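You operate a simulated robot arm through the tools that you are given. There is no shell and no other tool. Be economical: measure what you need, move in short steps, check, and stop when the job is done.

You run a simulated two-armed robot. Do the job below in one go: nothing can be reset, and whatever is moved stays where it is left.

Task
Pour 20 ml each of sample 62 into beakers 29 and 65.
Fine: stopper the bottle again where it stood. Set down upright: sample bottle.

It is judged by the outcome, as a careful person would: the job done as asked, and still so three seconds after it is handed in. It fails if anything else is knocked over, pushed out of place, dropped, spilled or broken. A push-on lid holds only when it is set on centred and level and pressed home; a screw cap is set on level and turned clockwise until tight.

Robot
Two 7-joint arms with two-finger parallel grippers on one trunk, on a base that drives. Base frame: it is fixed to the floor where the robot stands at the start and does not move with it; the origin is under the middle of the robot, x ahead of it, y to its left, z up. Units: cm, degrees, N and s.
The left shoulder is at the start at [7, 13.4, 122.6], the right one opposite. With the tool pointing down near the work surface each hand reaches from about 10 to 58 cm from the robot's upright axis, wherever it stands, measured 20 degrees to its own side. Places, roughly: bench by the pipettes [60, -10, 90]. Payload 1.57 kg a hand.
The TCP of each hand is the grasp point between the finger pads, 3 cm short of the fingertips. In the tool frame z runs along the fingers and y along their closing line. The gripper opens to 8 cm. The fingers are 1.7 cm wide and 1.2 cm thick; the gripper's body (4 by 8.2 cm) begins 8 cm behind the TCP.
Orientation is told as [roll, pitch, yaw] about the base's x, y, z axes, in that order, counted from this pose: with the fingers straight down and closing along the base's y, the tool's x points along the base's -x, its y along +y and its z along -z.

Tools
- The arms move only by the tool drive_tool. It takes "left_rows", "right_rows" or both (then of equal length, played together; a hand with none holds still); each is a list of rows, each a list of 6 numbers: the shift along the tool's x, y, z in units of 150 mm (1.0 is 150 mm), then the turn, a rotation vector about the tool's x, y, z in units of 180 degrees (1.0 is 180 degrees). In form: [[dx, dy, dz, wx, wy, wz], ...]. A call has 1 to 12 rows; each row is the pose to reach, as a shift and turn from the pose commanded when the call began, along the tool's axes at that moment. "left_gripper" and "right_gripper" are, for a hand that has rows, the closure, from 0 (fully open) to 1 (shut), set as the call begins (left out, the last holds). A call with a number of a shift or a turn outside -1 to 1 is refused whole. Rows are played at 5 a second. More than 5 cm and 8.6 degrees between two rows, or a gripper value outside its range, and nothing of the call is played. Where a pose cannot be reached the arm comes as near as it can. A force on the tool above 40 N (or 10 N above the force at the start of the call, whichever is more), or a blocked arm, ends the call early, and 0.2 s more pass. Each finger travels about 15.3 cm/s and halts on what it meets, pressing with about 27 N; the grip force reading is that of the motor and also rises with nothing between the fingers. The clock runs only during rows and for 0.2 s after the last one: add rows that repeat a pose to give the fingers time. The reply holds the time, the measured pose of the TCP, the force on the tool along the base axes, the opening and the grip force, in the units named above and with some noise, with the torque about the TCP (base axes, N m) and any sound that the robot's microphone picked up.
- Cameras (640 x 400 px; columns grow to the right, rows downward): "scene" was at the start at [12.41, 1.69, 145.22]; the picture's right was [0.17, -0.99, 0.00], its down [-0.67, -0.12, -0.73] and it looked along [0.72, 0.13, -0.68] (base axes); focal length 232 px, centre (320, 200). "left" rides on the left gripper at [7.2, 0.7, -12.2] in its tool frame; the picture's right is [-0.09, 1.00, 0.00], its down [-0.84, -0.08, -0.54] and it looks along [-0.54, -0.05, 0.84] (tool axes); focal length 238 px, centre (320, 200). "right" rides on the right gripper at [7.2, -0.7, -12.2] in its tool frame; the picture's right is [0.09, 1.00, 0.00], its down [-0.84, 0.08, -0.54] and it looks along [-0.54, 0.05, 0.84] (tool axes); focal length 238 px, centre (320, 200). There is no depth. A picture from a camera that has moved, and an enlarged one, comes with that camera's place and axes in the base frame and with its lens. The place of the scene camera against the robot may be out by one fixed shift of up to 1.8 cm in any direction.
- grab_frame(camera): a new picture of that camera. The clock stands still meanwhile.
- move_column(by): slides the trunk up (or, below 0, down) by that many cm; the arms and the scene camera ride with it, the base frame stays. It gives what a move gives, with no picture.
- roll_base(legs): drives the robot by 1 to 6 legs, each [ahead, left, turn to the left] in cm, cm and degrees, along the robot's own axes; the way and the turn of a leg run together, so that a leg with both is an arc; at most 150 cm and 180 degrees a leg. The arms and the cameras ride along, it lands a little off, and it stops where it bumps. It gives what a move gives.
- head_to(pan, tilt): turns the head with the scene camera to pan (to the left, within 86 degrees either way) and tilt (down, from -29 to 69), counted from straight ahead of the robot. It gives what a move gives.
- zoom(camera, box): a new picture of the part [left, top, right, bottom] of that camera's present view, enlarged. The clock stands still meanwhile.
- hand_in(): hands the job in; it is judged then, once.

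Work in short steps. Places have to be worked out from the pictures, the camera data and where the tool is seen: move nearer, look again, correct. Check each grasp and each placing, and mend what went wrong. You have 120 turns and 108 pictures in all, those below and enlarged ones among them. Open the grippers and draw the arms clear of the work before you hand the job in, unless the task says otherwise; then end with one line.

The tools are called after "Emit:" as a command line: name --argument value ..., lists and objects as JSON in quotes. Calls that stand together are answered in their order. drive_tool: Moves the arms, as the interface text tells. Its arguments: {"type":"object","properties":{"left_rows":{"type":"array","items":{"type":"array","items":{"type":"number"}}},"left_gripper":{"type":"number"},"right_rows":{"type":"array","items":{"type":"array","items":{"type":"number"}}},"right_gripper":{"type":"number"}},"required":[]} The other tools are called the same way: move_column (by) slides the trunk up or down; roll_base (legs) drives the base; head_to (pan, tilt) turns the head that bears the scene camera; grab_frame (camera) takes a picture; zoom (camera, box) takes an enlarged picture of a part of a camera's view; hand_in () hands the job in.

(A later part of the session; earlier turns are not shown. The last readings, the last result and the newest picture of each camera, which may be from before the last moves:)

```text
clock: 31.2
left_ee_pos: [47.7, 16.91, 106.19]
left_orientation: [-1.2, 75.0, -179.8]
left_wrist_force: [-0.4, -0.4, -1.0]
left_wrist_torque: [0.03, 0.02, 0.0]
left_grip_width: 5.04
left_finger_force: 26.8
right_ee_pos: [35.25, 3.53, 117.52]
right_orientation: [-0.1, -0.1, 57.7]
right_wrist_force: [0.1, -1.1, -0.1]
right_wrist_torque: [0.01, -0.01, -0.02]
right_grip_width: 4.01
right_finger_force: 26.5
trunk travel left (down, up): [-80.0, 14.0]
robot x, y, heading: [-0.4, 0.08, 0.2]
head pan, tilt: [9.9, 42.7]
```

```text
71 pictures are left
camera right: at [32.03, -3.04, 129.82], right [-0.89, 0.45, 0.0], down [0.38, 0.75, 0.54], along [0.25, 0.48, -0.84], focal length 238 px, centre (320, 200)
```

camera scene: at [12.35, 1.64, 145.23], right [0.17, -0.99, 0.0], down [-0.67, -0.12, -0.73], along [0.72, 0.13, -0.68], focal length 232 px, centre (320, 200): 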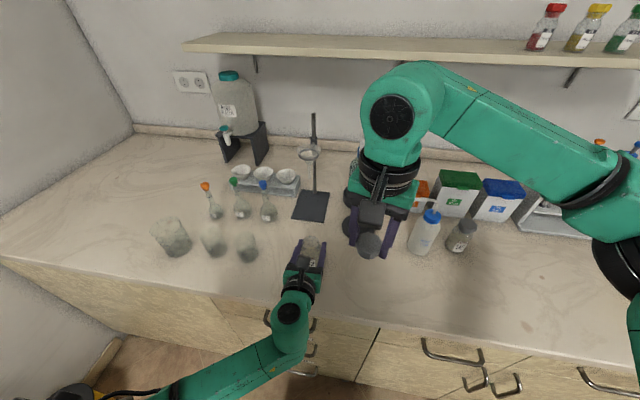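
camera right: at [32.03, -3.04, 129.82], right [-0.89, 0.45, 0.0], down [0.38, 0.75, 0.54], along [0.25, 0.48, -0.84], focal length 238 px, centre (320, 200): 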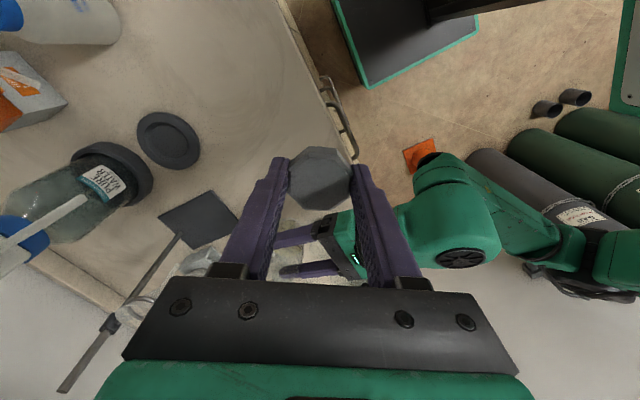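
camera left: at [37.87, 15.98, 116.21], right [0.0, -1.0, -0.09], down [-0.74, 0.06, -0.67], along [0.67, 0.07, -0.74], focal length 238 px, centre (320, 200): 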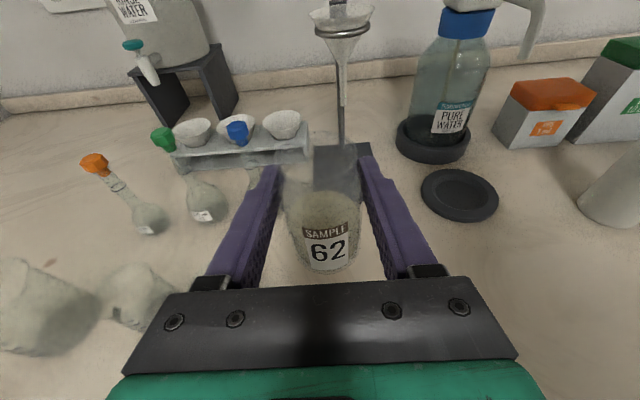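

The stopper blocks that view, so I'll rely on the scene camera instead: pouring toward -y with the left hand on the far (+y) side leaves the beakers visible. Carry the bottle to y≈32 at z≈107.

Emit:
drive_tool --left_rows '[[0.01, -0.03, 0, 0, 0, 0], [0.02, -0.1, 0, 0, 0, 0], [0.03, -0.2, 0, 0, 0, 0], [0.04, -0.31, 0, 0, 0, 0], [0.05, -0.42, 0, 0, 0, 0], [0.05, -0.53, 0, 0, 0, 0], [0.05, -0.64, 0, 0, 0, 0], [0.05, -0.75, 0, 0, 0, 0], [0.05, -0.85, 0, 0, 0, 0], [0.05, -0.94, 0, 0, 0, 0], [0.05, -0.99, 0, 0, 0, 0], [0.05, -1.0, 0, 0, 0, 0]]'

Emit:
grab_frame --camera "left"

Emit:
zoom --camera "scene" --box '[140, 170, 340, 295]'

```text
clock: 33.8
left_ee_pos: [47.58, 32.03, 106.85]
left_orientation: [-1.0, 75.1, -179.7]
left_wrist_force: [0.0, -0.5, -1.4]
left_wrist_torque: [0.0, -0.02, 0.0]
left_grip_width: 5.02
left_finger_force: 27.1
right_ee_pos: [35.39, 3.62, 117.48]
right_orientation: [0.0, 0.0, 57.6]
right_wrist_force: [0.0, -0.4, -0.1]
right_wrist_torque: [-0.01, -0.01, 0.02]
right_grip_width: 4.04
right_finger_force: 27.1
trunk travel left (down, up): [-80.0, 14.0]
robot x, y, heading: [-0.02, 0.11, -0.2]
head pan, tilt: [9.9, 42.7]
```

```text
70 pictures are left
camera left: at [37.82, 31.03, 117.02], right [0.0, -1.0, -0.09], down [-0.74, 0.06, -0.67], along [0.67, 0.07, -0.74], focal length 238 px, centre (320, 200)
```

left: 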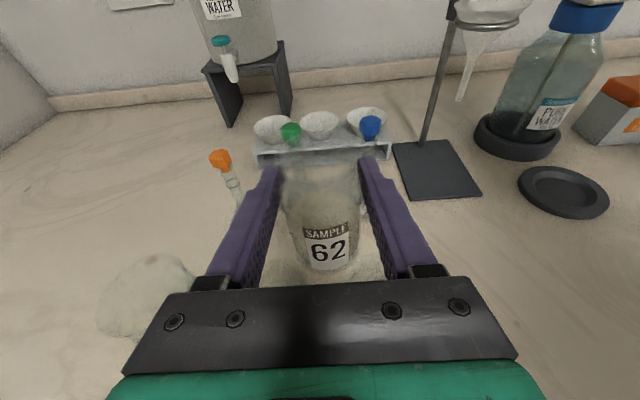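

```text
3.20 times, centred on (240, 232) of scene
camera zoom: at [12.43, 1.7, 145.22], right [0.17, -0.99, 0.0], down [-0.67, -0.12, -0.73], along [0.72, 0.13, -0.68], focal length 742 px, centre (576, 96)
```

zoom: 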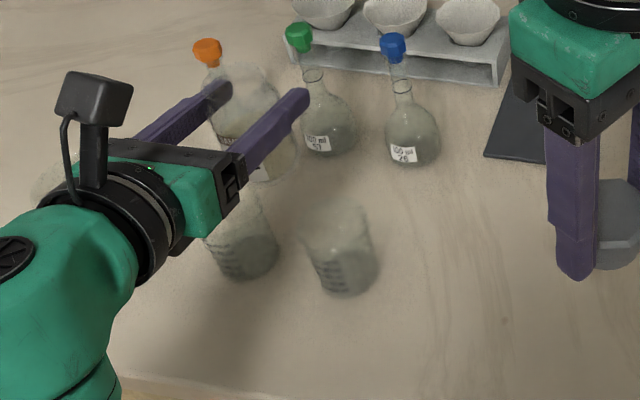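

Beaker 29 is clearly visible from the scene camera. Zoom in on it for position and as an empty reference.

Emit:
zoom --camera "scene" --box '[225, 225, 273, 270]'

Emit:
zoom --camera "right" --box '[240, 200, 400, 300]'

```text
8.89 times, centred on (249, 248) of scene
camera zoom: at [12.43, 1.7, 145.22], right [0.17, -0.99, 0.0], down [-0.67, -0.12, -0.73], along [0.72, 0.13, -0.68], focal length 2062 px, centre (951, -222)
```

zoom: 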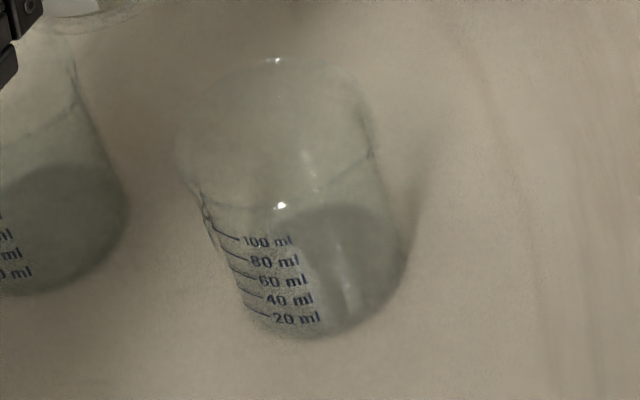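

```text
4.00 times, centred on (320, 250) of right
camera zoom: at [32.02, -3.02, 129.82], right [-0.89, 0.46, 0.0], down [0.38, 0.75, 0.54], along [0.25, 0.48, -0.84], focal length 953 px, centre (320, 0)
```

zoom: 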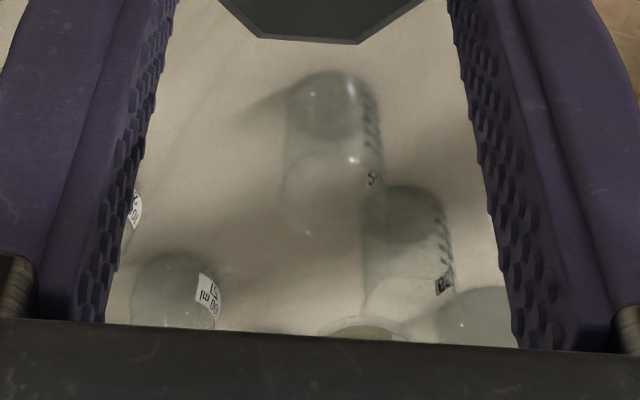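

Beaker 29 works out to ≈[46.2, 26.6] and graduations are readable. Check the liquid level in the bottle before tilting.

Emit:
zoom --camera "left" --box '[265, 150, 375, 285]'

Emit:
zoom --camera "scene" --box '[198, 185, 240, 235]'

```text
2.96 times, centred on (320, 218) of left
camera zoom: at [37.82, 31.03, 117.02], right [0.0, -1.0, -0.09], down [-0.74, 0.06, -0.67], along [0.67, 0.07, -0.74], focal length 706 px, centre (320, 148)
```

zoom: 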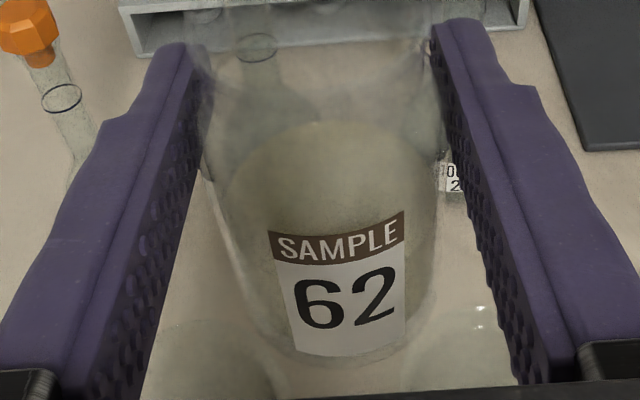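

```text
8.00 times, centred on (219, 210) of scene
camera zoom: at [12.43, 1.7, 145.22], right [0.17, -0.99, 0.0], down [-0.67, -0.12, -0.73], along [0.72, 0.13, -0.68], focal length 1855 px, centre (1128, 120)
```

zoom: 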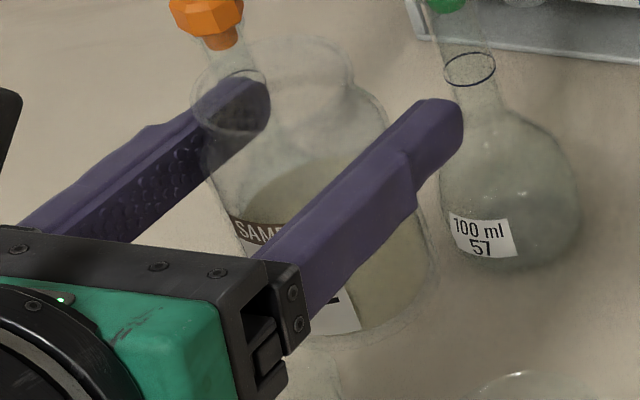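

Liquid surface is ~3 cm above the bottle base (≈45–50 ml); the bench seems to be at z≈89.1, beaker 29 at ≈[46.6, 26.9]. Pouring should start near 68° tilt, so first I go over it and tilt to 50° toward -y, above the rims.

Emit:
drive_tool --left_rows '[[-0.007, 0.01, -0.004, 0.006, 0, 0.023], [-0.014, 0.02, -0.008, 0.012, 0, 0.045], [-0.021, 0.03, -0.012, 0.018, 0, 0.067], [-0.028, 0.04, -0.016, 0.024, 0, 0.09], [-0.035, 0.05, -0.02, 0.03, 0, 0.112], [-0.042, 0.06, -0.024, 0.036, 0, 0.134], [-0.05, 0.072, -0.028, 0.042, 0, 0.157], [-0.057, 0.082, -0.032, 0.048, 0, 0.179], [-0.064, 0.092, -0.036, 0.054, 0, 0.201], [-0.071, 0.102, -0.04, 0.06, 0, 0.224], [-0.078, 0.112, -0.043, 0.066, 0, 0.246], [-0.085, 0.122, -0.046, 0.072, 0, 0.268]]'

Emit:
grab_frame --camera "scene"

Emit:
grab_frame --camera "left"

```text
clock: 36.4
left_ee_pos: [46.45, 30.19, 105.76]
left_orientation: [-77.9, 38.0, 110.4]
left_wrist_force: [-0.3, 0.1, -0.6]
left_wrist_torque: [-0.05, 0.0, -0.01]
left_grip_width: 5.04
left_finger_force: 27.3
right_ee_pos: [35.36, 3.49, 117.56]
right_orientation: [0.0, 0.0, 57.7]
right_wrist_force: [-0.5, 0.5, 0.3]
right_wrist_torque: [-0.01, -0.01, -0.02]
right_grip_width: 4.01
right_finger_force: 27.2
trunk travel left (down, up): [-80.0, 14.0]
robot x, y, heading: [-0.32, -0.07, -0.2]
head pan, tilt: [9.9, 42.7]
```

```text
64 pictures are left
camera scene: at [12.44, 1.7, 145.22], right [0.17, -0.99, 0.0], down [-0.67, -0.12, -0.73], along [0.72, 0.13, -0.68], focal length 232 px, centre (320, 200)
```

scene: 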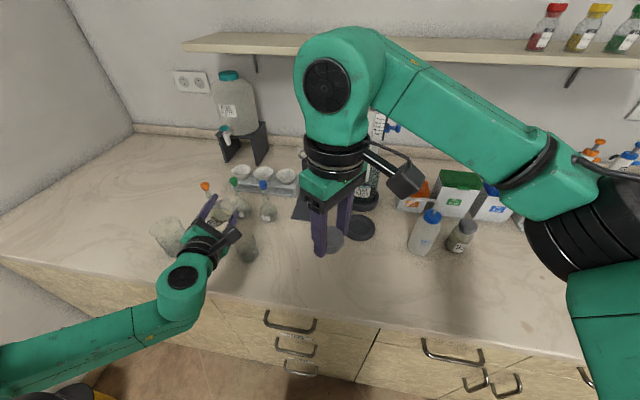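

```text
63 pictures are left
camera left: at [37.08, 21.78, 111.81], right [-0.01, -0.57, -0.82], down [-0.75, 0.55, -0.37], along [0.66, 0.62, -0.43], focal length 238 px, centre (320, 200)
```

left: 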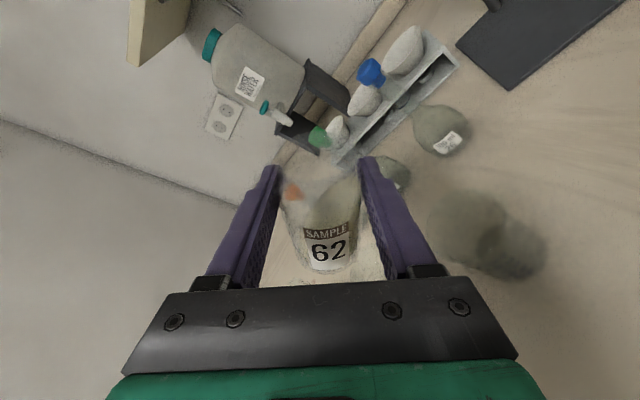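

From the left camera, beaker 29 resolves to ≈[46.4, 27.3]; alignment is good. Zoom for liquid position in the tilted bottle.

Emit:
zoom --camera "left" --box '[260, 150, 560, 300]'

Emit:
zoom --camera "scene" --box '[190, 185, 274, 270]'

```text
2.13 times, centred on (410, 225) of left
camera zoom: at [37.08, 21.78, 111.81], right [-0.01, -0.57, -0.82], down [-0.75, 0.55, -0.37], along [0.66, 0.62, -0.43], focal length 508 px, centre (128, 147)
```

zoom: 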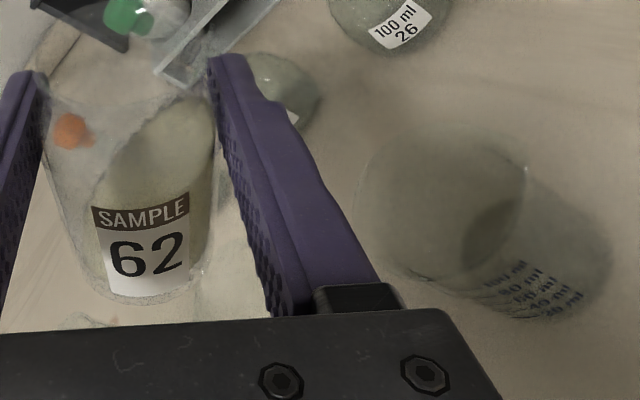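

```text
4.71 times, centred on (232, 228) of scene
camera zoom: at [12.44, 1.7, 145.22], right [0.17, -0.99, 0.0], down [-0.67, -0.12, -0.73], along [0.72, 0.13, -0.68], focal length 1091 px, centre (734, 71)
```

zoom: 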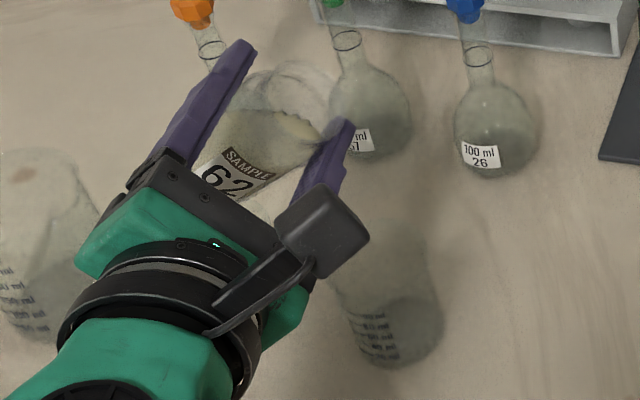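

Liquid is close to the lip at 50°. Lower to z≈102.5 and tilt to 55°, then look.

Emit:
drive_tool --left_rows '[[-0.036, 0.039, 0.01, 0, 0, 0], [-0.071, 0.078, 0.019, 0, 0, 0], [-0.107, 0.116, 0.029, 0, 0, 0], [-0.142, 0.155, 0.038, 0, 0, 0], [-0.142, 0.155, 0.038, 0.002, 0, 0.007], [-0.142, 0.155, 0.038, 0.0036, 0, 0.0134], [-0.142, 0.155, 0.038, 0.0054, 0, 0.02], [-0.142, 0.155, 0.038, 0.0072, 0, 0.0268], [-0.142, 0.155, 0.038, 0.0072, 0, 0.0268]]'

Emit:
zoom --camera "scene" --box '[190, 190, 274, 275]'

```text
clock: 38.4
left_ee_pos: [46.44, 30.19, 102.72]
left_orientation: [-80.0, 33.4, 109.3]
left_wrist_force: [0.5, -0.2, -0.2]
left_wrist_torque: [0.01, -0.01, 0.0]
left_grip_width: 5.04
left_finger_force: 26.8
right_ee_pos: [35.37, 3.6, 117.45]
right_orientation: [0.1, 0.0, 57.7]
right_wrist_force: [-0.1, -0.1, -0.4]
right_wrist_torque: [-0.01, 0.0, 0.0]
right_grip_width: 4.05
right_finger_force: 26.9
trunk travel left (down, up): [-80.0, 14.0]
robot x, y, heading: [-0.13, -0.01, -0.1]
head pan, tilt: [9.9, 42.7]
```

```text
4.71 times, centred on (232, 232) of scene
camera zoom: at [12.42, 1.71, 145.22], right [0.17, -0.99, 0.0], down [-0.67, -0.12, -0.73], along [0.72, 0.13, -0.68], focal length 1091 px, centre (734, 47)
```

zoom: 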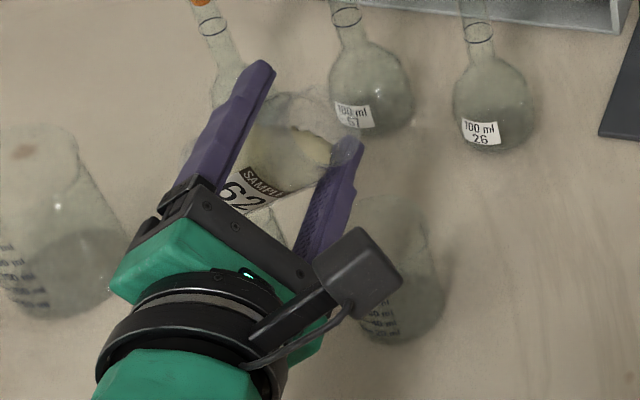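

Liquid nearly at the lip. Tilt 3° more slowly, dwell, and look through both cameras.

Emit:
drive_tool --left_rows '[[0, 0, 0, 0.0014, 0, 0.0054], [0, 0, 0, 0.0029, 0, 0.0107], [0, 0, 0, 0.0043, 0, 0.0161], [0, 0, 0, 0.0043, 0, 0.0161], [0, 0, 0, 0.0043, 0, 0.0161]]'

Emit:
zoom --camera "left" --box '[260, 130, 560, 300]'

```text
clock: 39.6
left_ee_pos: [46.62, 30.34, 102.58]
left_orientation: [-81.2, 30.6, 108.7]
left_wrist_force: [-0.8, -0.2, -1.0]
left_wrist_torque: [-0.03, 0.02, 0.0]
left_grip_width: 5.05
left_finger_force: 27.1
right_ee_pos: [35.29, 3.4, 117.58]
right_orientation: [0.0, 0.0, 57.6]
right_wrist_force: [1.0, 0.3, -0.1]
right_wrist_torque: [-0.03, -0.02, 0.02]
right_grip_width: 4.04
right_finger_force: 27.1
trunk travel left (down, up): [-80.0, 14.0]
robot x, y, heading: [0.17, 0.35, -0.2]
head pan, tilt: [9.9, 42.7]
```

```text
2.13 times, centred on (410, 215) of left
camera zoom: at [37.06, 21.12, 107.43], right [-0.01, -0.45, -0.89], down [-0.75, 0.59, -0.29], along [0.66, 0.67, -0.34], focal length 508 px, centre (128, 168)
```

zoom: 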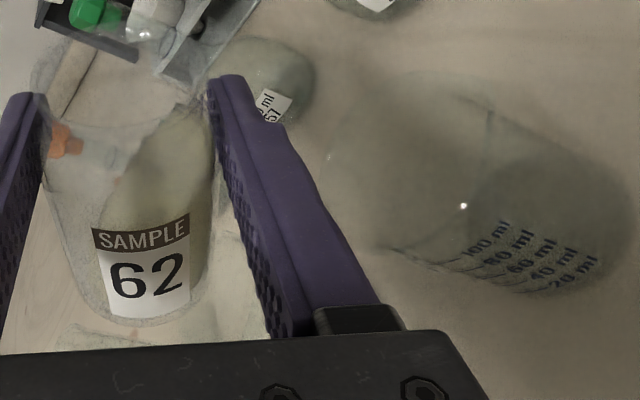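

No flow yet; graduations are nicely visible from the left camera. Another 3°.

Emit:
drive_tool --left_rows '[[0, 0, 0, 0.0014, 0, 0.0054], [0, 0, 0, 0.0029, 0, 0.0107], [0, 0, 0, 0.0043, 0, 0.0161], [0, 0, 0, 0.0043, 0, 0.0161], [0, 0, 0, 0.0043, 0, 0.0161]]'

Emit:
zoom --camera "left" --box '[260, 130, 560, 300]'

```text
clock: 40.8
left_ee_pos: [46.59, 30.36, 102.72]
left_orientation: [-82.2, 27.7, 108.3]
left_wrist_force: [0.4, -0.9, -0.4]
left_wrist_torque: [-0.04, 0.0, 0.0]
left_grip_width: 5.04
left_finger_force: 27.4
right_ee_pos: [35.35, 3.62, 117.39]
right_orientation: [0.0, 0.0, 57.5]
right_wrist_force: [1.0, 0.5, -0.4]
right_wrist_torque: [0.0, -0.02, 0.01]
right_grip_width: 4.05
right_finger_force: 26.9
trunk travel left (down, up): [-80.0, 14.0]
robot x, y, heading: [-0.06, -0.09, 0.0]
head pan, tilt: [9.9, 42.7]
```

```text
2.13 times, centred on (410, 215) of left
camera zoom: at [37.03, 20.95, 106.95], right [-0.01, -0.4, -0.92], down [-0.75, 0.61, -0.26], along [0.66, 0.69, -0.31], focal length 508 px, centre (128, 168)
```

zoom: 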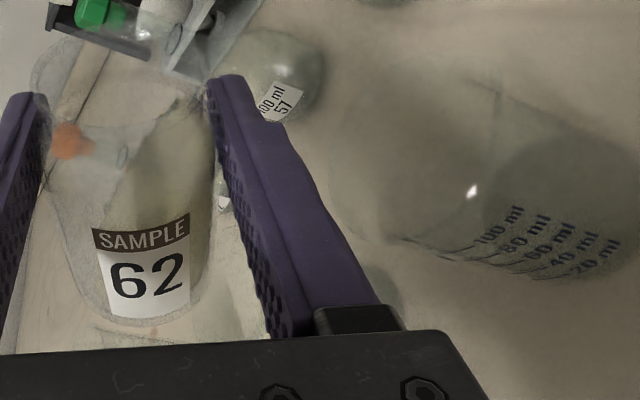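

Still none (61°). Another 2° with dwell.

Emit:
drive_tool --left_rows '[[0, 0, 0, 0.0014, 0, 0.0054], [0, 0, 0, 0.0029, 0, 0.0107], [0, 0, 0, 0.0029, 0, 0.0107], [0, 0, 0, 0.0029, 0, 0.0107], [0, 0, 0, 0.0029, 0, 0.0107]]'

Emit:
zoom --camera "left" --box '[260, 130, 560, 300]'

```text
clock: 42.0
left_ee_pos: [46.49, 30.4, 102.69]
left_orientation: [-82.7, 25.8, 107.8]
left_wrist_force: [0.1, 0.0, -1.4]
left_wrist_torque: [-0.04, -0.02, 0.0]
left_grip_width: 5.03
left_finger_force: 26.6
right_ee_pos: [35.26, 3.55, 117.58]
right_orientation: [0.0, 0.0, 57.6]
right_wrist_force: [-0.6, 0.6, -0.3]
right_wrist_torque: [0.02, 0.03, 0.0]
right_grip_width: 4.06
right_finger_force: 26.4
trunk travel left (down, up): [-80.0, 14.0]
robot x, y, heading: [-0.27, -0.04, -0.2]
head pan, tilt: [9.9, 42.7]
```

```text
2.13 times, centred on (410, 215) of left
camera zoom: at [37.04, 20.8, 106.65], right [-0.01, -0.37, -0.93], down [-0.75, 0.61, -0.23], along [0.66, 0.7, -0.29], focal length 508 px, centre (128, 168)
```

zoom: 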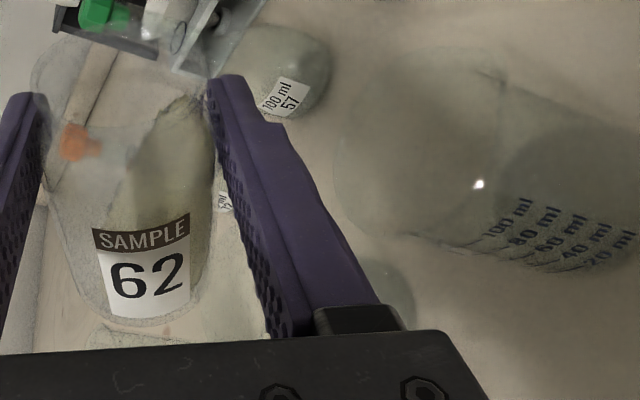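

No flow at 63°. +2°.

Emit:
drive_tool --left_rows '[[0, 0, 0, 0.0014, 0, 0.0054], [0, 0, 0, 0.0029, 0, 0.0107], [0, 0, 0, 0.0029, 0, 0.0107], [0, 0, 0, 0.0029, 0, 0.0107], [0, 0, 0, 0.0029, 0, 0.0107]]'

Emit:
zoom --camera "left" --box '[270, 120, 610, 300]'

```text
clock: 43.2
left_ee_pos: [46.61, 30.35, 102.59]
left_orientation: [-83.3, 23.9, 107.7]
left_wrist_force: [0.6, -0.3, -0.2]
left_wrist_torque: [-0.07, 0.03, 0.0]
left_grip_width: 5.05
left_finger_force: 27.3
right_ee_pos: [35.36, 3.57, 117.52]
right_orientation: [-0.1, 0.0, 57.7]
right_wrist_force: [-0.2, -0.5, -0.5]
right_wrist_torque: [0.01, -0.04, -0.02]
right_grip_width: 4.05
right_finger_force: 27.2
trunk travel left (down, up): [-80.0, 14.0]
robot x, y, heading: [-0.05, 0.16, 0.2]
head pan, tilt: [9.9, 42.7]
```

```text
1.88 times, centred on (440, 210) of left
camera zoom: at [37.09, 20.67, 106.31], right [-0.01, -0.34, -0.94], down [-0.75, 0.62, -0.21], along [0.66, 0.71, -0.26], focal length 449 px, centre (94, 181)
```

zoom: 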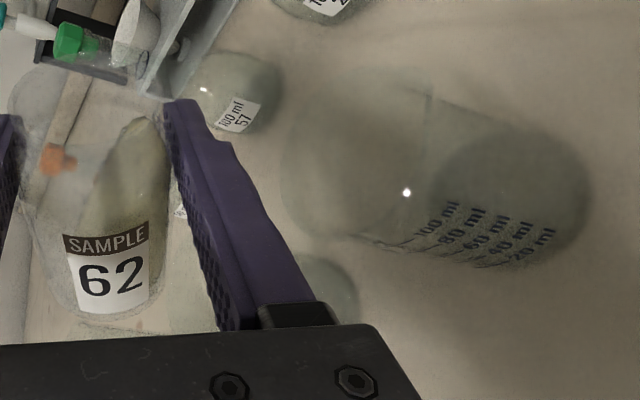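

Liquid is at the neck now and the fall line aims at the beaker's mouth centre. +1.5°.

Emit:
drive_tool --left_rows '[[0, 0, 0, 0.0011, 0, 0.004], [0, 0, 0, 0.0022, 0, 0.008], [0, 0, 0, 0.0022, 0, 0.008], [0, 0, 0, 0.0022, 0, 0.008], [0, 0, 0, 0.0022, 0, 0.008]]'

Emit:
zoom --camera "left" --box '[270, 120, 610, 300]'

```text
clock: 44.4
left_ee_pos: [46.59, 30.42, 102.78]
left_orientation: [-83.7, 22.5, 107.5]
left_wrist_force: [0.7, 0.2, -0.6]
left_wrist_torque: [-0.06, 0.03, -0.02]
left_grip_width: 5.04
left_finger_force: 26.8
right_ee_pos: [35.35, 3.56, 117.6]
right_orientation: [0.0, 0.1, 57.6]
right_wrist_force: [1.3, 0.5, -0.8]
right_wrist_torque: [-0.04, -0.02, 0.02]
right_grip_width: 4.07
right_finger_force: 26.7
trunk travel left (down, up): [-80.0, 14.0]
robot x, y, heading: [0.18, 0.1, -0.1]
head pan, tilt: [9.9, 42.7]
```

```text
1.88 times, centred on (440, 210) of left
camera zoom: at [37.1, 20.59, 106.06], right [-0.01, -0.31, -0.95], down [-0.75, 0.63, -0.2], along [0.66, 0.71, -0.24], focal length 449 px, centre (94, 181)
```

zoom: 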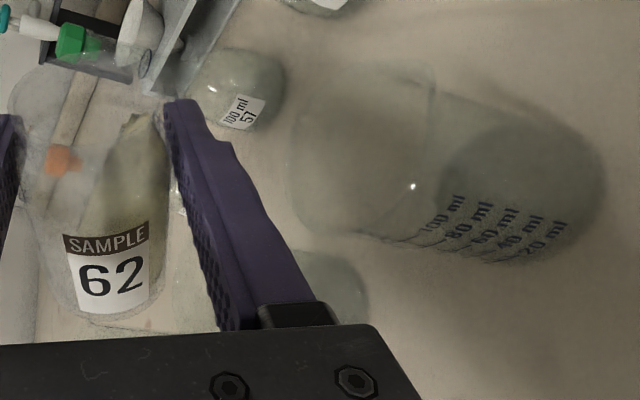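

+2° more.

Emit:
drive_tool --left_rows '[[0, 0, 0, 0.0011, 0, 0.004], [0, 0, 0, 0.0022, 0, 0.008], [0, 0, 0, 0.0029, 0, 0.0107], [0, 0, 0, 0.0029, 0, 0.0107], [0, 0, 0, 0.0029, 0, 0.0107]]'

Emit:
zoom --camera "left" --box '[270, 120, 610, 300]'

```text
clock: 45.6
left_ee_pos: [46.64, 30.28, 102.74]
left_orientation: [-84.5, 20.5, 107.2]
left_wrist_force: [0.0, -0.3, -1.4]
left_wrist_torque: [-0.02, 0.0, -0.02]
left_grip_width: 5.01
left_finger_force: 26.4
right_ee_pos: [35.25, 3.62, 117.51]
right_orientation: [0.0, 0.0, 57.5]
right_wrist_force: [-0.3, -0.2, 0.7]
right_wrist_torque: [-0.01, -0.01, 0.01]
right_grip_width: 4.02
right_finger_force: 27.5
trunk travel left (down, up): [-80.0, 14.0]
robot x, y, heading: [0.02, 0.05, 0.1]
head pan, tilt: [9.9, 42.7]
```

```text
1.88 times, centred on (440, 210) of left
camera zoom: at [37.05, 20.45, 105.76], right [-0.01, -0.28, -0.96], down [-0.75, 0.63, -0.17], along [0.66, 0.72, -0.22], focal length 449 px, centre (94, 181)
```

zoom: 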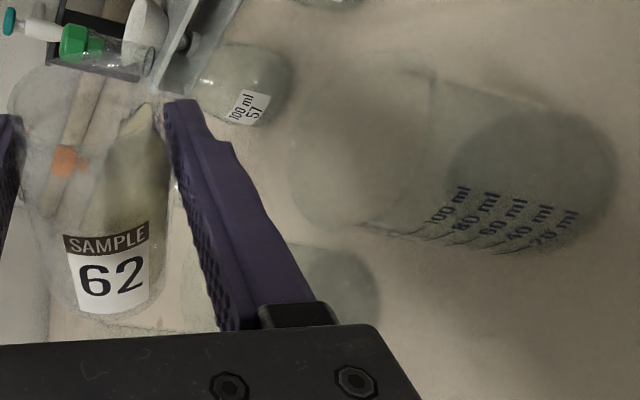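

The surface is entering the neck (68.5°). +1.5°.

Emit:
drive_tool --left_rows '[[0, 0, 0, 0.0011, 0, 0.004], [0, 0, 0, 0.0022, 0, 0.008], [0, 0, 0, 0.0022, 0, 0.008], [0, 0, 0, 0.0022, 0, 0.008], [0, 0, 0, 0.0022, 0, 0.008], [0, 0, 0, 0.0022, 0, 0.008]]'

Emit:
zoom --camera "left" --box '[270, 120, 610, 300]'

```text
clock: 47.0
left_ee_pos: [46.63, 30.32, 102.78]
left_orientation: [-84.9, 19.2, 107.2]
left_wrist_force: [0.0, 1.0, -0.8]
left_wrist_torque: [-0.03, -0.01, 0.01]
left_grip_width: 5.05
left_finger_force: 26.8
right_ee_pos: [35.37, 3.44, 117.58]
right_orientation: [0.1, 0.0, 57.6]
right_wrist_force: [-0.7, 0.2, -0.6]
right_wrist_torque: [-0.02, 0.0, 0.01]
right_grip_width: 4.01
right_finger_force: 27.1
trunk travel left (down, up): [-80.0, 14.0]
robot x, y, heading: [-0.28, -0.08, -0.1]
head pan, tilt: [9.9, 42.7]
```

```text
1.88 times, centred on (440, 210) of left
camera zoom: at [37.07, 20.38, 105.55], right [-0.02, -0.25, -0.97], down [-0.75, 0.64, -0.16], along [0.66, 0.73, -0.2], focal length 449 px, centre (94, 181)
```

zoom: 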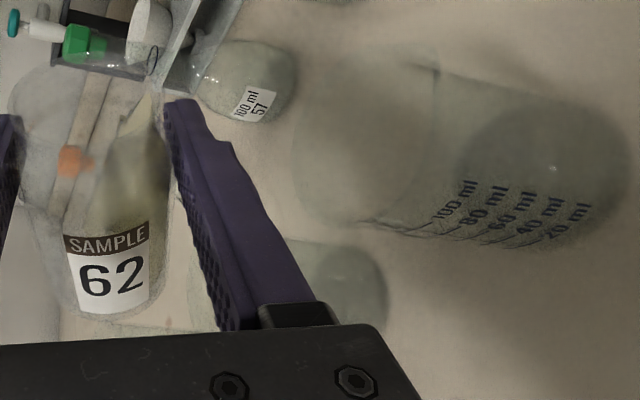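

Surface tip is climbing through the neck. +1.5°.

Emit:
drive_tool --left_rows '[[0, 0, 0, 0.0011, 0, 0.004], [0, 0, 0, 0.0022, 0, 0.008], [0, 0, 0, 0.0022, 0, 0.008], [0, 0, 0, 0.0022, 0, 0.008], [0, 0, 0, 0.0022, 0, 0.008], [0, 0, 0, 0.0022, 0, 0.008]]'

Emit:
zoom --camera "left" --box '[270, 120, 610, 300]'

```text
clock: 48.4
left_ee_pos: [46.58, 30.38, 102.72]
left_orientation: [-85.4, 17.7, 107.0]
left_wrist_force: [-0.5, -0.5, -1.6]
left_wrist_torque: [-0.02, -0.03, 0.01]
left_grip_width: 5.01
left_finger_force: 27.2
right_ee_pos: [35.34, 3.54, 117.53]
right_orientation: [0.0, -0.1, 57.6]
right_wrist_force: [-0.5, -0.8, -1.5]
right_wrist_torque: [0.0, 0.0, 0.03]
right_grip_width: 4.03
right_finger_force: 27.6
trunk travel left (down, up): [-80.0, 14.0]
robot x, y, heading: [-0.24, -0.21, -0.0]
head pan, tilt: [9.9, 42.7]
```

```text
1.88 times, centred on (440, 210) of left
camera zoom: at [37.07, 20.31, 105.27], right [-0.02, -0.23, -0.97], down [-0.75, 0.64, -0.14], along [0.66, 0.73, -0.18], focal length 449 px, centre (94, 181)
```

zoom: 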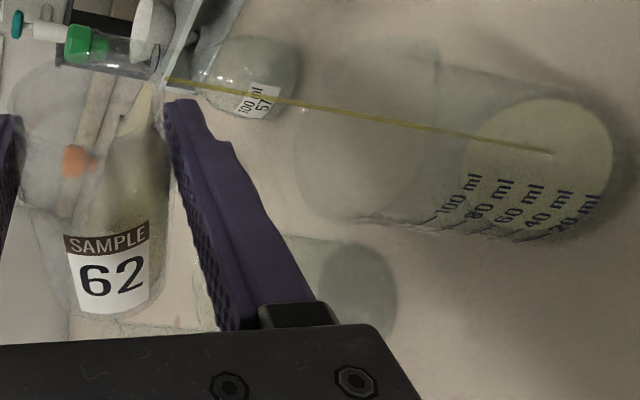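

The stream runs into beaker 29. Hold 0.6 s and look.

Emit:
drive_tool --left_rows '[[0, 0, 0, 0, 0, 0], [0, 0, 0, 0, 0, 0]]'

Emit:
zoom --camera "left" --box '[430, 120, 610, 250]'

```text
clock: 49.0
left_ee_pos: [46.66, 30.42, 102.84]
left_orientation: [-85.3, 17.8, 106.9]
left_wrist_force: [0.3, 0.0, -0.9]
left_wrist_torque: [-0.05, 0.0, -0.02]
left_grip_width: 5.02
left_finger_force: 26.9
right_ee_pos: [35.39, 3.58, 117.43]
right_orientation: [0.0, -0.1, 57.6]
right_wrist_force: [0.6, -0.2, 0.1]
right_wrist_torque: [0.03, -0.02, -0.02]
right_grip_width: 4.04
right_finger_force: 26.8
trunk travel left (down, up): [-80.0, 14.0]
robot x, y, heading: [0.22, 0.18, 0.2]
head pan, tilt: [9.9, 42.7]
```

```text
3.08 times, centred on (520, 185) of left
camera zoom: at [37.07, 20.31, 105.27], right [-0.02, -0.23, -0.97], down [-0.75, 0.64, -0.14], along [0.66, 0.73, -0.18], focal length 733 px, centre (-295, 246)
```

zoom: 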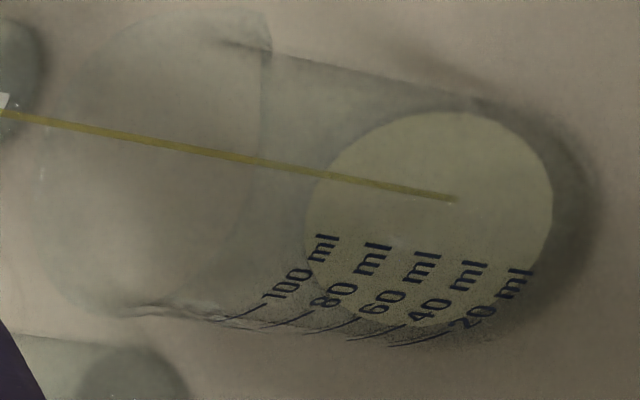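

Flow is slow; now the scene camera for the graduations.

Emit:
zoom --camera "scene" --box '[225, 225, 273, 270]'

```text
8.89 times, centred on (249, 248) of scene
camera zoom: at [12.42, 1.71, 145.22], right [0.17, -0.99, 0.0], down [-0.67, -0.12, -0.73], along [0.72, 0.13, -0.68], focal length 2062 px, centre (951, -222)
```

zoom: 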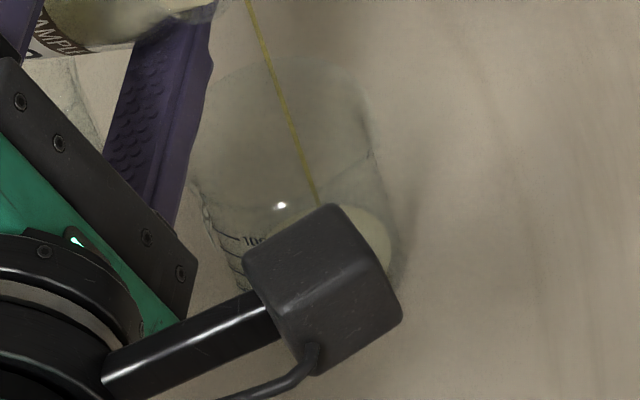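

Occluded by the left camera; try the right camera window.

Emit:
zoom --camera "right" --box '[300, 210, 348, 265]'

```text
7.27 times, centred on (324, 238) of right
camera zoom: at [32.01, -3.01, 129.82], right [-0.89, 0.46, 0.0], down [0.38, 0.75, 0.54], along [0.25, 0.48, -0.84], focal length 1734 px, centre (291, -73)
```

zoom: 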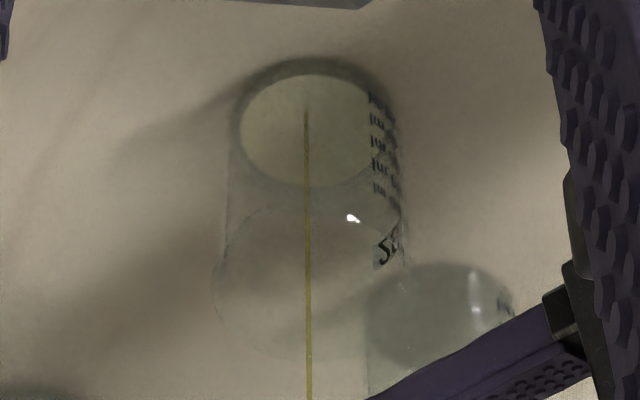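

Roughly 5–10 ml so far. Hold 2 s more at this angle and compare.

Emit:
drive_tool --left_rows '[[0, 0, 0, 0, 0, 0], [0, 0, 0, 0, 0, 0], [0, 0, 0, 0, 0, 0], [0, 0, 0, 0, 0, 0], [0, 0, 0, 0, 0, 0], [0, 0, 0, 0, 0, 0], [0, 0, 0, 0, 0, 0], [0, 0, 0, 0, 0, 0]]'

Emit:
zoom --camera "left" --box '[430, 120, 610, 250]'

```text
clock: 50.8
left_ee_pos: [46.64, 30.31, 102.73]
left_orientation: [-85.3, 17.7, 107.0]
left_wrist_force: [0.2, -0.1, -0.7]
left_wrist_torque: [0.0, 0.0, -0.01]
left_grip_width: 5.02
left_finger_force: 27.2
right_ee_pos: [35.31, 3.5, 117.61]
right_orientation: [0.0, -0.1, 57.6]
right_wrist_force: [0.0, 0.5, 0.0]
right_wrist_torque: [0.02, 0.02, 0.01]
right_grip_width: 4.05
right_finger_force: 27.4
trunk travel left (down, up): [-80.0, 14.0]
robot x, y, heading: [0.12, 0.02, -0.0]
head pan, tilt: [9.9, 42.7]
```

```text
3.08 times, centred on (520, 185) of left
camera zoom: at [37.07, 20.31, 105.27], right [-0.02, -0.23, -0.97], down [-0.75, 0.64, -0.14], along [0.66, 0.73, -0.18], focal length 733 px, centre (-295, 246)
```

zoom: 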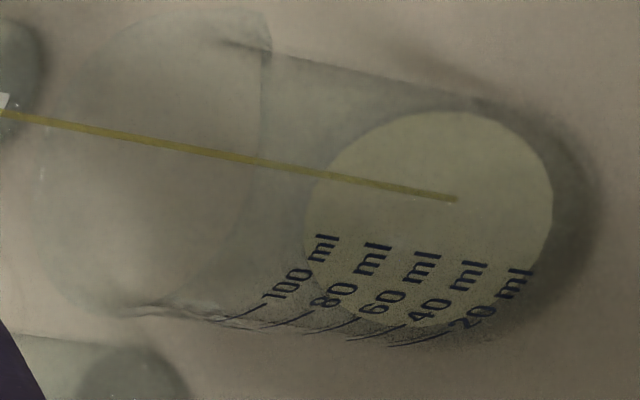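

Level barely changed, a trickle. Tilt +1° and hold 1 s.

Emit:
drive_tool --left_rows '[[0, 0, 0, 0.0007, 0, 0.0027], [0, 0, 0, 0.0014, 0, 0.0054], [0, 0, 0, 0.0014, 0, 0.0054], [0, 0, 0, 0.0014, 0, 0.0054], [0, 0, 0, 0.0014, 0, 0.0054]]'

Emit:
zoom --camera "left" --box '[430, 120, 610, 250]'

```text
clock: 52.0
left_ee_pos: [46.58, 30.36, 102.68]
left_orientation: [-85.5, 16.7, 106.9]
left_wrist_force: [-0.4, 0.0, -1.8]
left_wrist_torque: [-0.01, 0.04, 0.03]
left_grip_width: 5.0
left_finger_force: 27.6
right_ee_pos: [35.29, 3.52, 117.46]
right_orientation: [0.0, 0.1, 57.5]
right_wrist_force: [-0.8, -0.2, -0.9]
right_wrist_torque: [0.04, -0.02, 0.0]
right_grip_width: 4.04
right_finger_force: 26.0
trunk travel left (down, up): [-80.0, 14.0]
robot x, y, heading: [0.16, -0.2, -0.3]
head pan, tilt: [9.9, 42.7]
```

```text
3.08 times, centred on (520, 185) of left
camera zoom: at [37.06, 20.25, 105.08], right [-0.02, -0.21, -0.98], down [-0.75, 0.64, -0.13], along [0.66, 0.74, -0.17], focal length 733 px, centre (-295, 246)
```

zoom: 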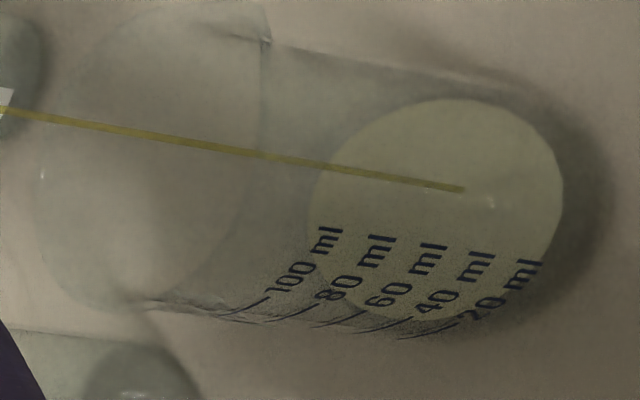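

Still slow. +1.5° and hold.

Emit:
drive_tool --left_rows '[[0, 0, 0, 0.0011, 0, 0.004], [0, 0, 0, 0.0022, 0, 0.008], [0, 0, 0, 0.0022, 0, 0.008], [0, 0, 0, 0.0022, 0, 0.008], [0, 0, 0, 0.0022, 0, 0.008], [0, 0, 0, 0.0022, 0, 0.008]]'

Emit:
zoom --camera "left" --box '[270, 120, 610, 300]'

```text
clock: 53.4
left_ee_pos: [46.58, 30.37, 102.77]
left_orientation: [-86.0, 15.2, 106.8]
left_wrist_force: [0.1, -0.2, 0.1]
left_wrist_torque: [-0.08, 0.01, -0.01]
left_grip_width: 5.04
left_finger_force: 26.8
right_ee_pos: [35.3, 3.58, 117.5]
right_orientation: [0.1, -0.1, 57.6]
right_wrist_force: [-0.1, 0.0, -0.3]
right_wrist_torque: [0.02, -0.01, 0.0]
right_grip_width: 4.02
right_finger_force: 27.1
trunk travel left (down, up): [-80.0, 14.0]
robot x, y, heading: [0.3, 0.02, 0.1]
head pan, tilt: [9.9, 42.7]
```

```text
1.88 times, centred on (440, 210) of left
camera zoom: at [37.02, 20.2, 104.83], right [-0.02, -0.19, -0.98], down [-0.75, 0.65, -0.11], along [0.66, 0.74, -0.15], focal length 449 px, centre (94, 181)
```

zoom: 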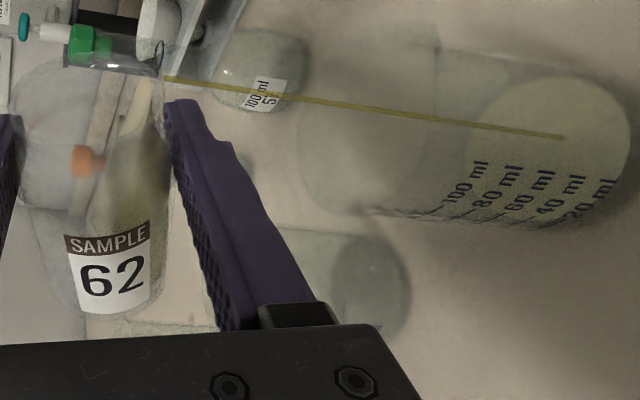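

Change is small still. +2° with a longer hold.

Emit:
drive_tool --left_rows '[[0, 0, 0, 0.0011, 0, 0.004], [0, 0, 0, 0.0022, 0, 0.008], [0, 0, 0, 0.0029, 0, 0.0107], [0, 0, 0, 0.0029, 0, 0.0107], [0, 0, 0, 0.0029, 0, 0.0107], [0, 0, 0, 0.0029, 0, 0.0107], [0, 0, 0, 0.0029, 0, 0.0107], [0, 0, 0, 0.0029, 0, 0.0107]]'

Emit:
zoom --camera "right" --box '[300, 210, 348, 265]'

```text
clock: 55.2
left_ee_pos: [46.49, 30.35, 102.66]
left_orientation: [-86.5, 13.5, 106.7]
left_wrist_force: [0.1, 0.5, -0.8]
left_wrist_torque: [-0.04, 0.01, 0.04]
left_grip_width: 5.05
left_finger_force: 27.3
right_ee_pos: [35.3, 3.44, 117.52]
right_orientation: [-0.1, 0.0, 57.6]
right_wrist_force: [-0.4, -0.2, -0.3]
right_wrist_torque: [0.02, 0.0, 0.01]
right_grip_width: 4.05
right_finger_force: 26.8
trunk travel left (down, up): [-80.0, 14.0]
robot x, y, heading: [0.12, 0.04, -0.0]
head pan, tilt: [9.9, 42.7]
```

```text
7.27 times, centred on (324, 238) of right
camera zoom: at [32.01, -3.01, 129.82], right [-0.89, 0.46, 0.0], down [0.38, 0.75, 0.54], along [0.25, 0.48, -0.84], focal length 1734 px, centre (291, -73)
```

zoom: 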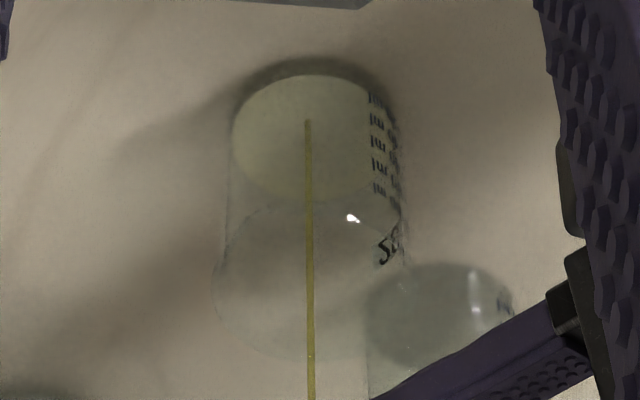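

The level is rising visibly now. Tilt back 25° to stop the flow and read the graduations from the scene camera.

Emit:
drive_tool --left_rows '[[0, 0, 0, -0.0108, 0, -0.0402], [0, 0, 0, -0.0216, 0, -0.0805], [0, 0, 0, -0.0288, 0, -0.1073], [0, 0, 0, -0.036, 0, -0.1342], [0, 0, 0, -0.036, 0, -0.1342], [0, 0, 0, -0.036, 0, -0.1342]]'

Emit:
zoom --camera "scene" --box '[225, 225, 273, 270]'

```text
clock: 56.6
left_ee_pos: [46.56, 30.31, 102.89]
left_orientation: [-78.5, 37.4, 110.2]
left_wrist_force: [0.4, 0.6, -0.2]
left_wrist_torque: [-0.01, 0.03, -0.02]
left_grip_width: 5.05
left_finger_force: 27.1
right_ee_pos: [35.42, 3.46, 117.48]
right_orientation: [0.0, 0.0, 57.6]
right_wrist_force: [0.1, 0.1, -0.3]
right_wrist_torque: [0.03, 0.01, 0.04]
right_grip_width: 4.07
right_finger_force: 26.8
trunk travel left (down, up): [-80.0, 14.0]
robot x, y, heading: [-0.04, 0.21, 0.2]
head pan, tilt: [9.9, 42.7]
```

```text
8.89 times, centred on (249, 248) of scene
camera zoom: at [12.42, 1.71, 145.22], right [0.17, -0.99, 0.0], down [-0.67, -0.12, -0.73], along [0.72, 0.13, -0.68], focal length 2062 px, centre (951, -222)
```

zoom: 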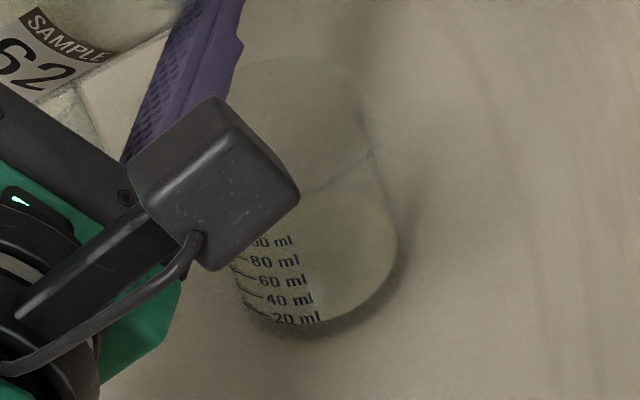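

Zoom closer on the 20 ml mark.

Emit:
zoom --camera "scene" --box '[249, 247, 273, 264]'

```text
16.00 times, centred on (261, 256) of scene
camera zoom: at [12.42, 1.71, 145.22], right [0.17, -0.99, 0.0], down [-0.67, -0.12, -0.73], along [0.72, 0.13, -0.68], focal length 3711 px, centre (1264, -688)
```

zoom: 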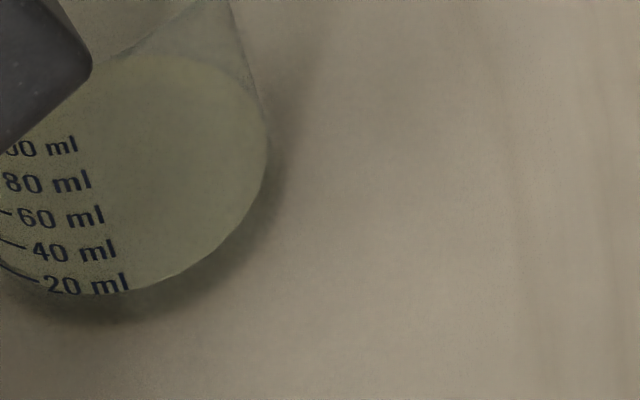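

Even closer, at the tick end.

Emit:
zoom --camera "scene" --box '[244, 256, 258, 265]'

```text
16.00 times, centred on (251, 260) of scene
camera zoom: at [12.42, 1.71, 145.22], right [0.17, -0.99, 0.0], down [-0.67, -0.12, -0.73], along [0.72, 0.13, -0.68], focal length 3711 px, centre (1424, -768)
```

zoom: 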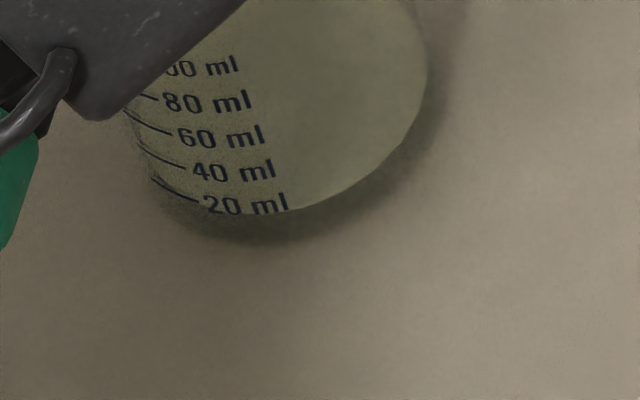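

By graduations it's roughly 12 ml, but uncertain. The bottle's own level drop is a good check: the left camera is rigid to the bottle, so I return it upright and compare with the earlier identical view.

Emit:
drive_tool --left_rows '[[0, 0, 0, -0.008, 0, -0.03], [0, 0, 0, -0.0161, 0, -0.06], [0, 0, 0, -0.0241, 0, -0.09], [0, 0, 0, -0.0322, 0, -0.12], [0, 0, 0, -0.0402, 0, -0.15], [0, 0, 0, -0.0483, 0, -0.18], [0, 0, 0, -0.0563, 0, -0.21], [0, 0, 0, -0.0643, 0, -0.24], [0, 0, 0, -0.0732, 0, -0.273], [0, 0, 0, -0.0732, 0, -0.273], [0, 0, 0, -0.0732, 0, -0.273], [0, 0, 0, -0.0732, 0, -0.273]]'

Emit:
zoom --camera "left" --box '[265, 150, 375, 285]'

Emit:
zoom --camera "scene" --box '[235, 245, 262, 265]'

```text
clock: 59.2
left_ee_pos: [46.6, 30.38, 102.73]
left_orientation: [-1.1, 75.3, -179.7]
left_wrist_force: [-0.5, -0.8, -0.9]
left_wrist_torque: [0.01, -0.01, -0.02]
left_grip_width: 5.01
left_finger_force: 27.1
right_ee_pos: [35.35, 3.47, 117.53]
right_orientation: [0.0, 0.0, 57.6]
right_wrist_force: [-0.1, 0.0, -0.9]
right_wrist_torque: [-0.01, 0.04, -0.02]
right_grip_width: 4.06
right_finger_force: 26.7
trunk travel left (down, up): [-80.0, 14.0]
robot x, y, heading: [0.07, 0.23, -0.2]
head pan, tilt: [9.9, 42.7]
```

```text
2.96 times, centred on (320, 218) of left
camera zoom: at [36.83, 29.36, 112.79], right [0.0, -1.0, -0.09], down [-0.74, 0.06, -0.67], along [0.67, 0.07, -0.74], focal length 706 px, centre (320, 148)
```

zoom: 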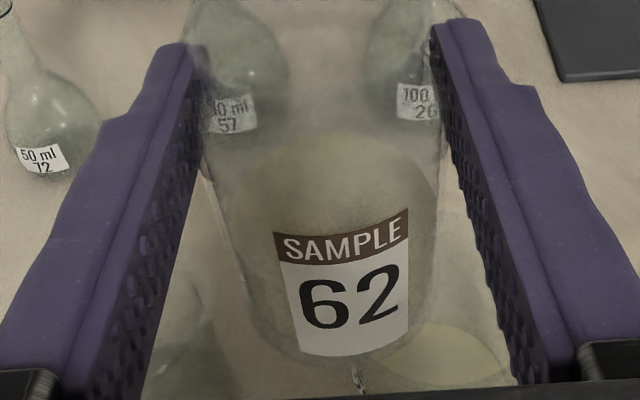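

```text
16.00 times, centred on (248, 255) of scene
camera zoom: at [12.42, 1.71, 145.22], right [0.17, -0.99, 0.0], down [-0.67, -0.12, -0.73], along [0.72, 0.13, -0.68], focal length 3711 px, centre (1464, -680)
```

zoom: 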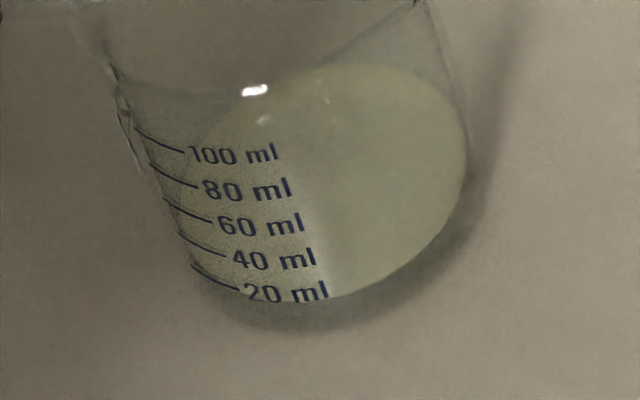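

Bottle dropped ≈0.57 cm (≈9.5 ml), consistent with ~10 ml in the beaker. I re-tilt to the previous 76° for the remaining ~10 ml.

Emit:
drive_tool --left_rows '[[0, 0, 0, 0.0112, 0, 0.0417], [0, 0, 0, 0.0224, 0, 0.0835], [0, 0, 0, 0.0336, 0, 0.1252], [0, 0, 0, 0.0448, 0, 0.167], [0, 0, 0, 0.056, 0, 0.2087], [0, 0, 0, 0.0671, 0, 0.2504], [0, 0, 0, 0.0783, 0, 0.2922], [0, 0, 0, 0.0895, 0, 0.3339], [0, 0, 0, 0.1007, 0, 0.3757], [0, 0, 0, 0.105, 0, 0.392], [0, 0, 0, 0.1092, 0, 0.4073], [0, 0, 0, 0.1092, 0, 0.4073]]'

Emit:
zoom --camera "right" --box '[300, 210, 348, 265]'

```text
clock: 61.8
left_ee_pos: [46.51, 30.3, 102.81]
left_orientation: [-86.7, 13.3, 106.7]
left_wrist_force: [0.1, 0.6, -0.3]
left_wrist_torque: [-0.02, 0.01, 0.02]
left_grip_width: 4.99
left_finger_force: 27.2
right_ee_pos: [35.27, 3.49, 117.61]
right_orientation: [0.0, 0.0, 57.6]
right_wrist_force: [-0.2, 0.4, -0.9]
right_wrist_torque: [0.01, -0.01, 0.0]
right_grip_width: 4.05
right_finger_force: 27.0
trunk travel left (down, up): [-80.0, 14.0]
robot x, y, heading: [-0.19, 0.13, -0.4]
head pan, tilt: [9.9, 42.7]
```

```text
7.27 times, centred on (324, 238) of right
camera zoom: at [32.01, -3.02, 129.82], right [-0.89, 0.46, 0.0], down [0.38, 0.75, 0.54], along [0.25, 0.48, -0.84], focal length 1734 px, centre (291, -73)
```

zoom: 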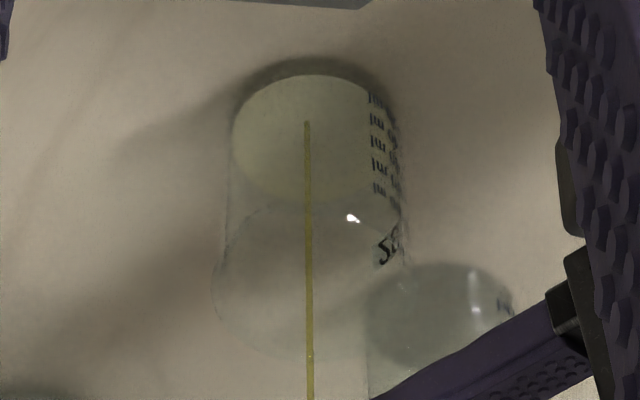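

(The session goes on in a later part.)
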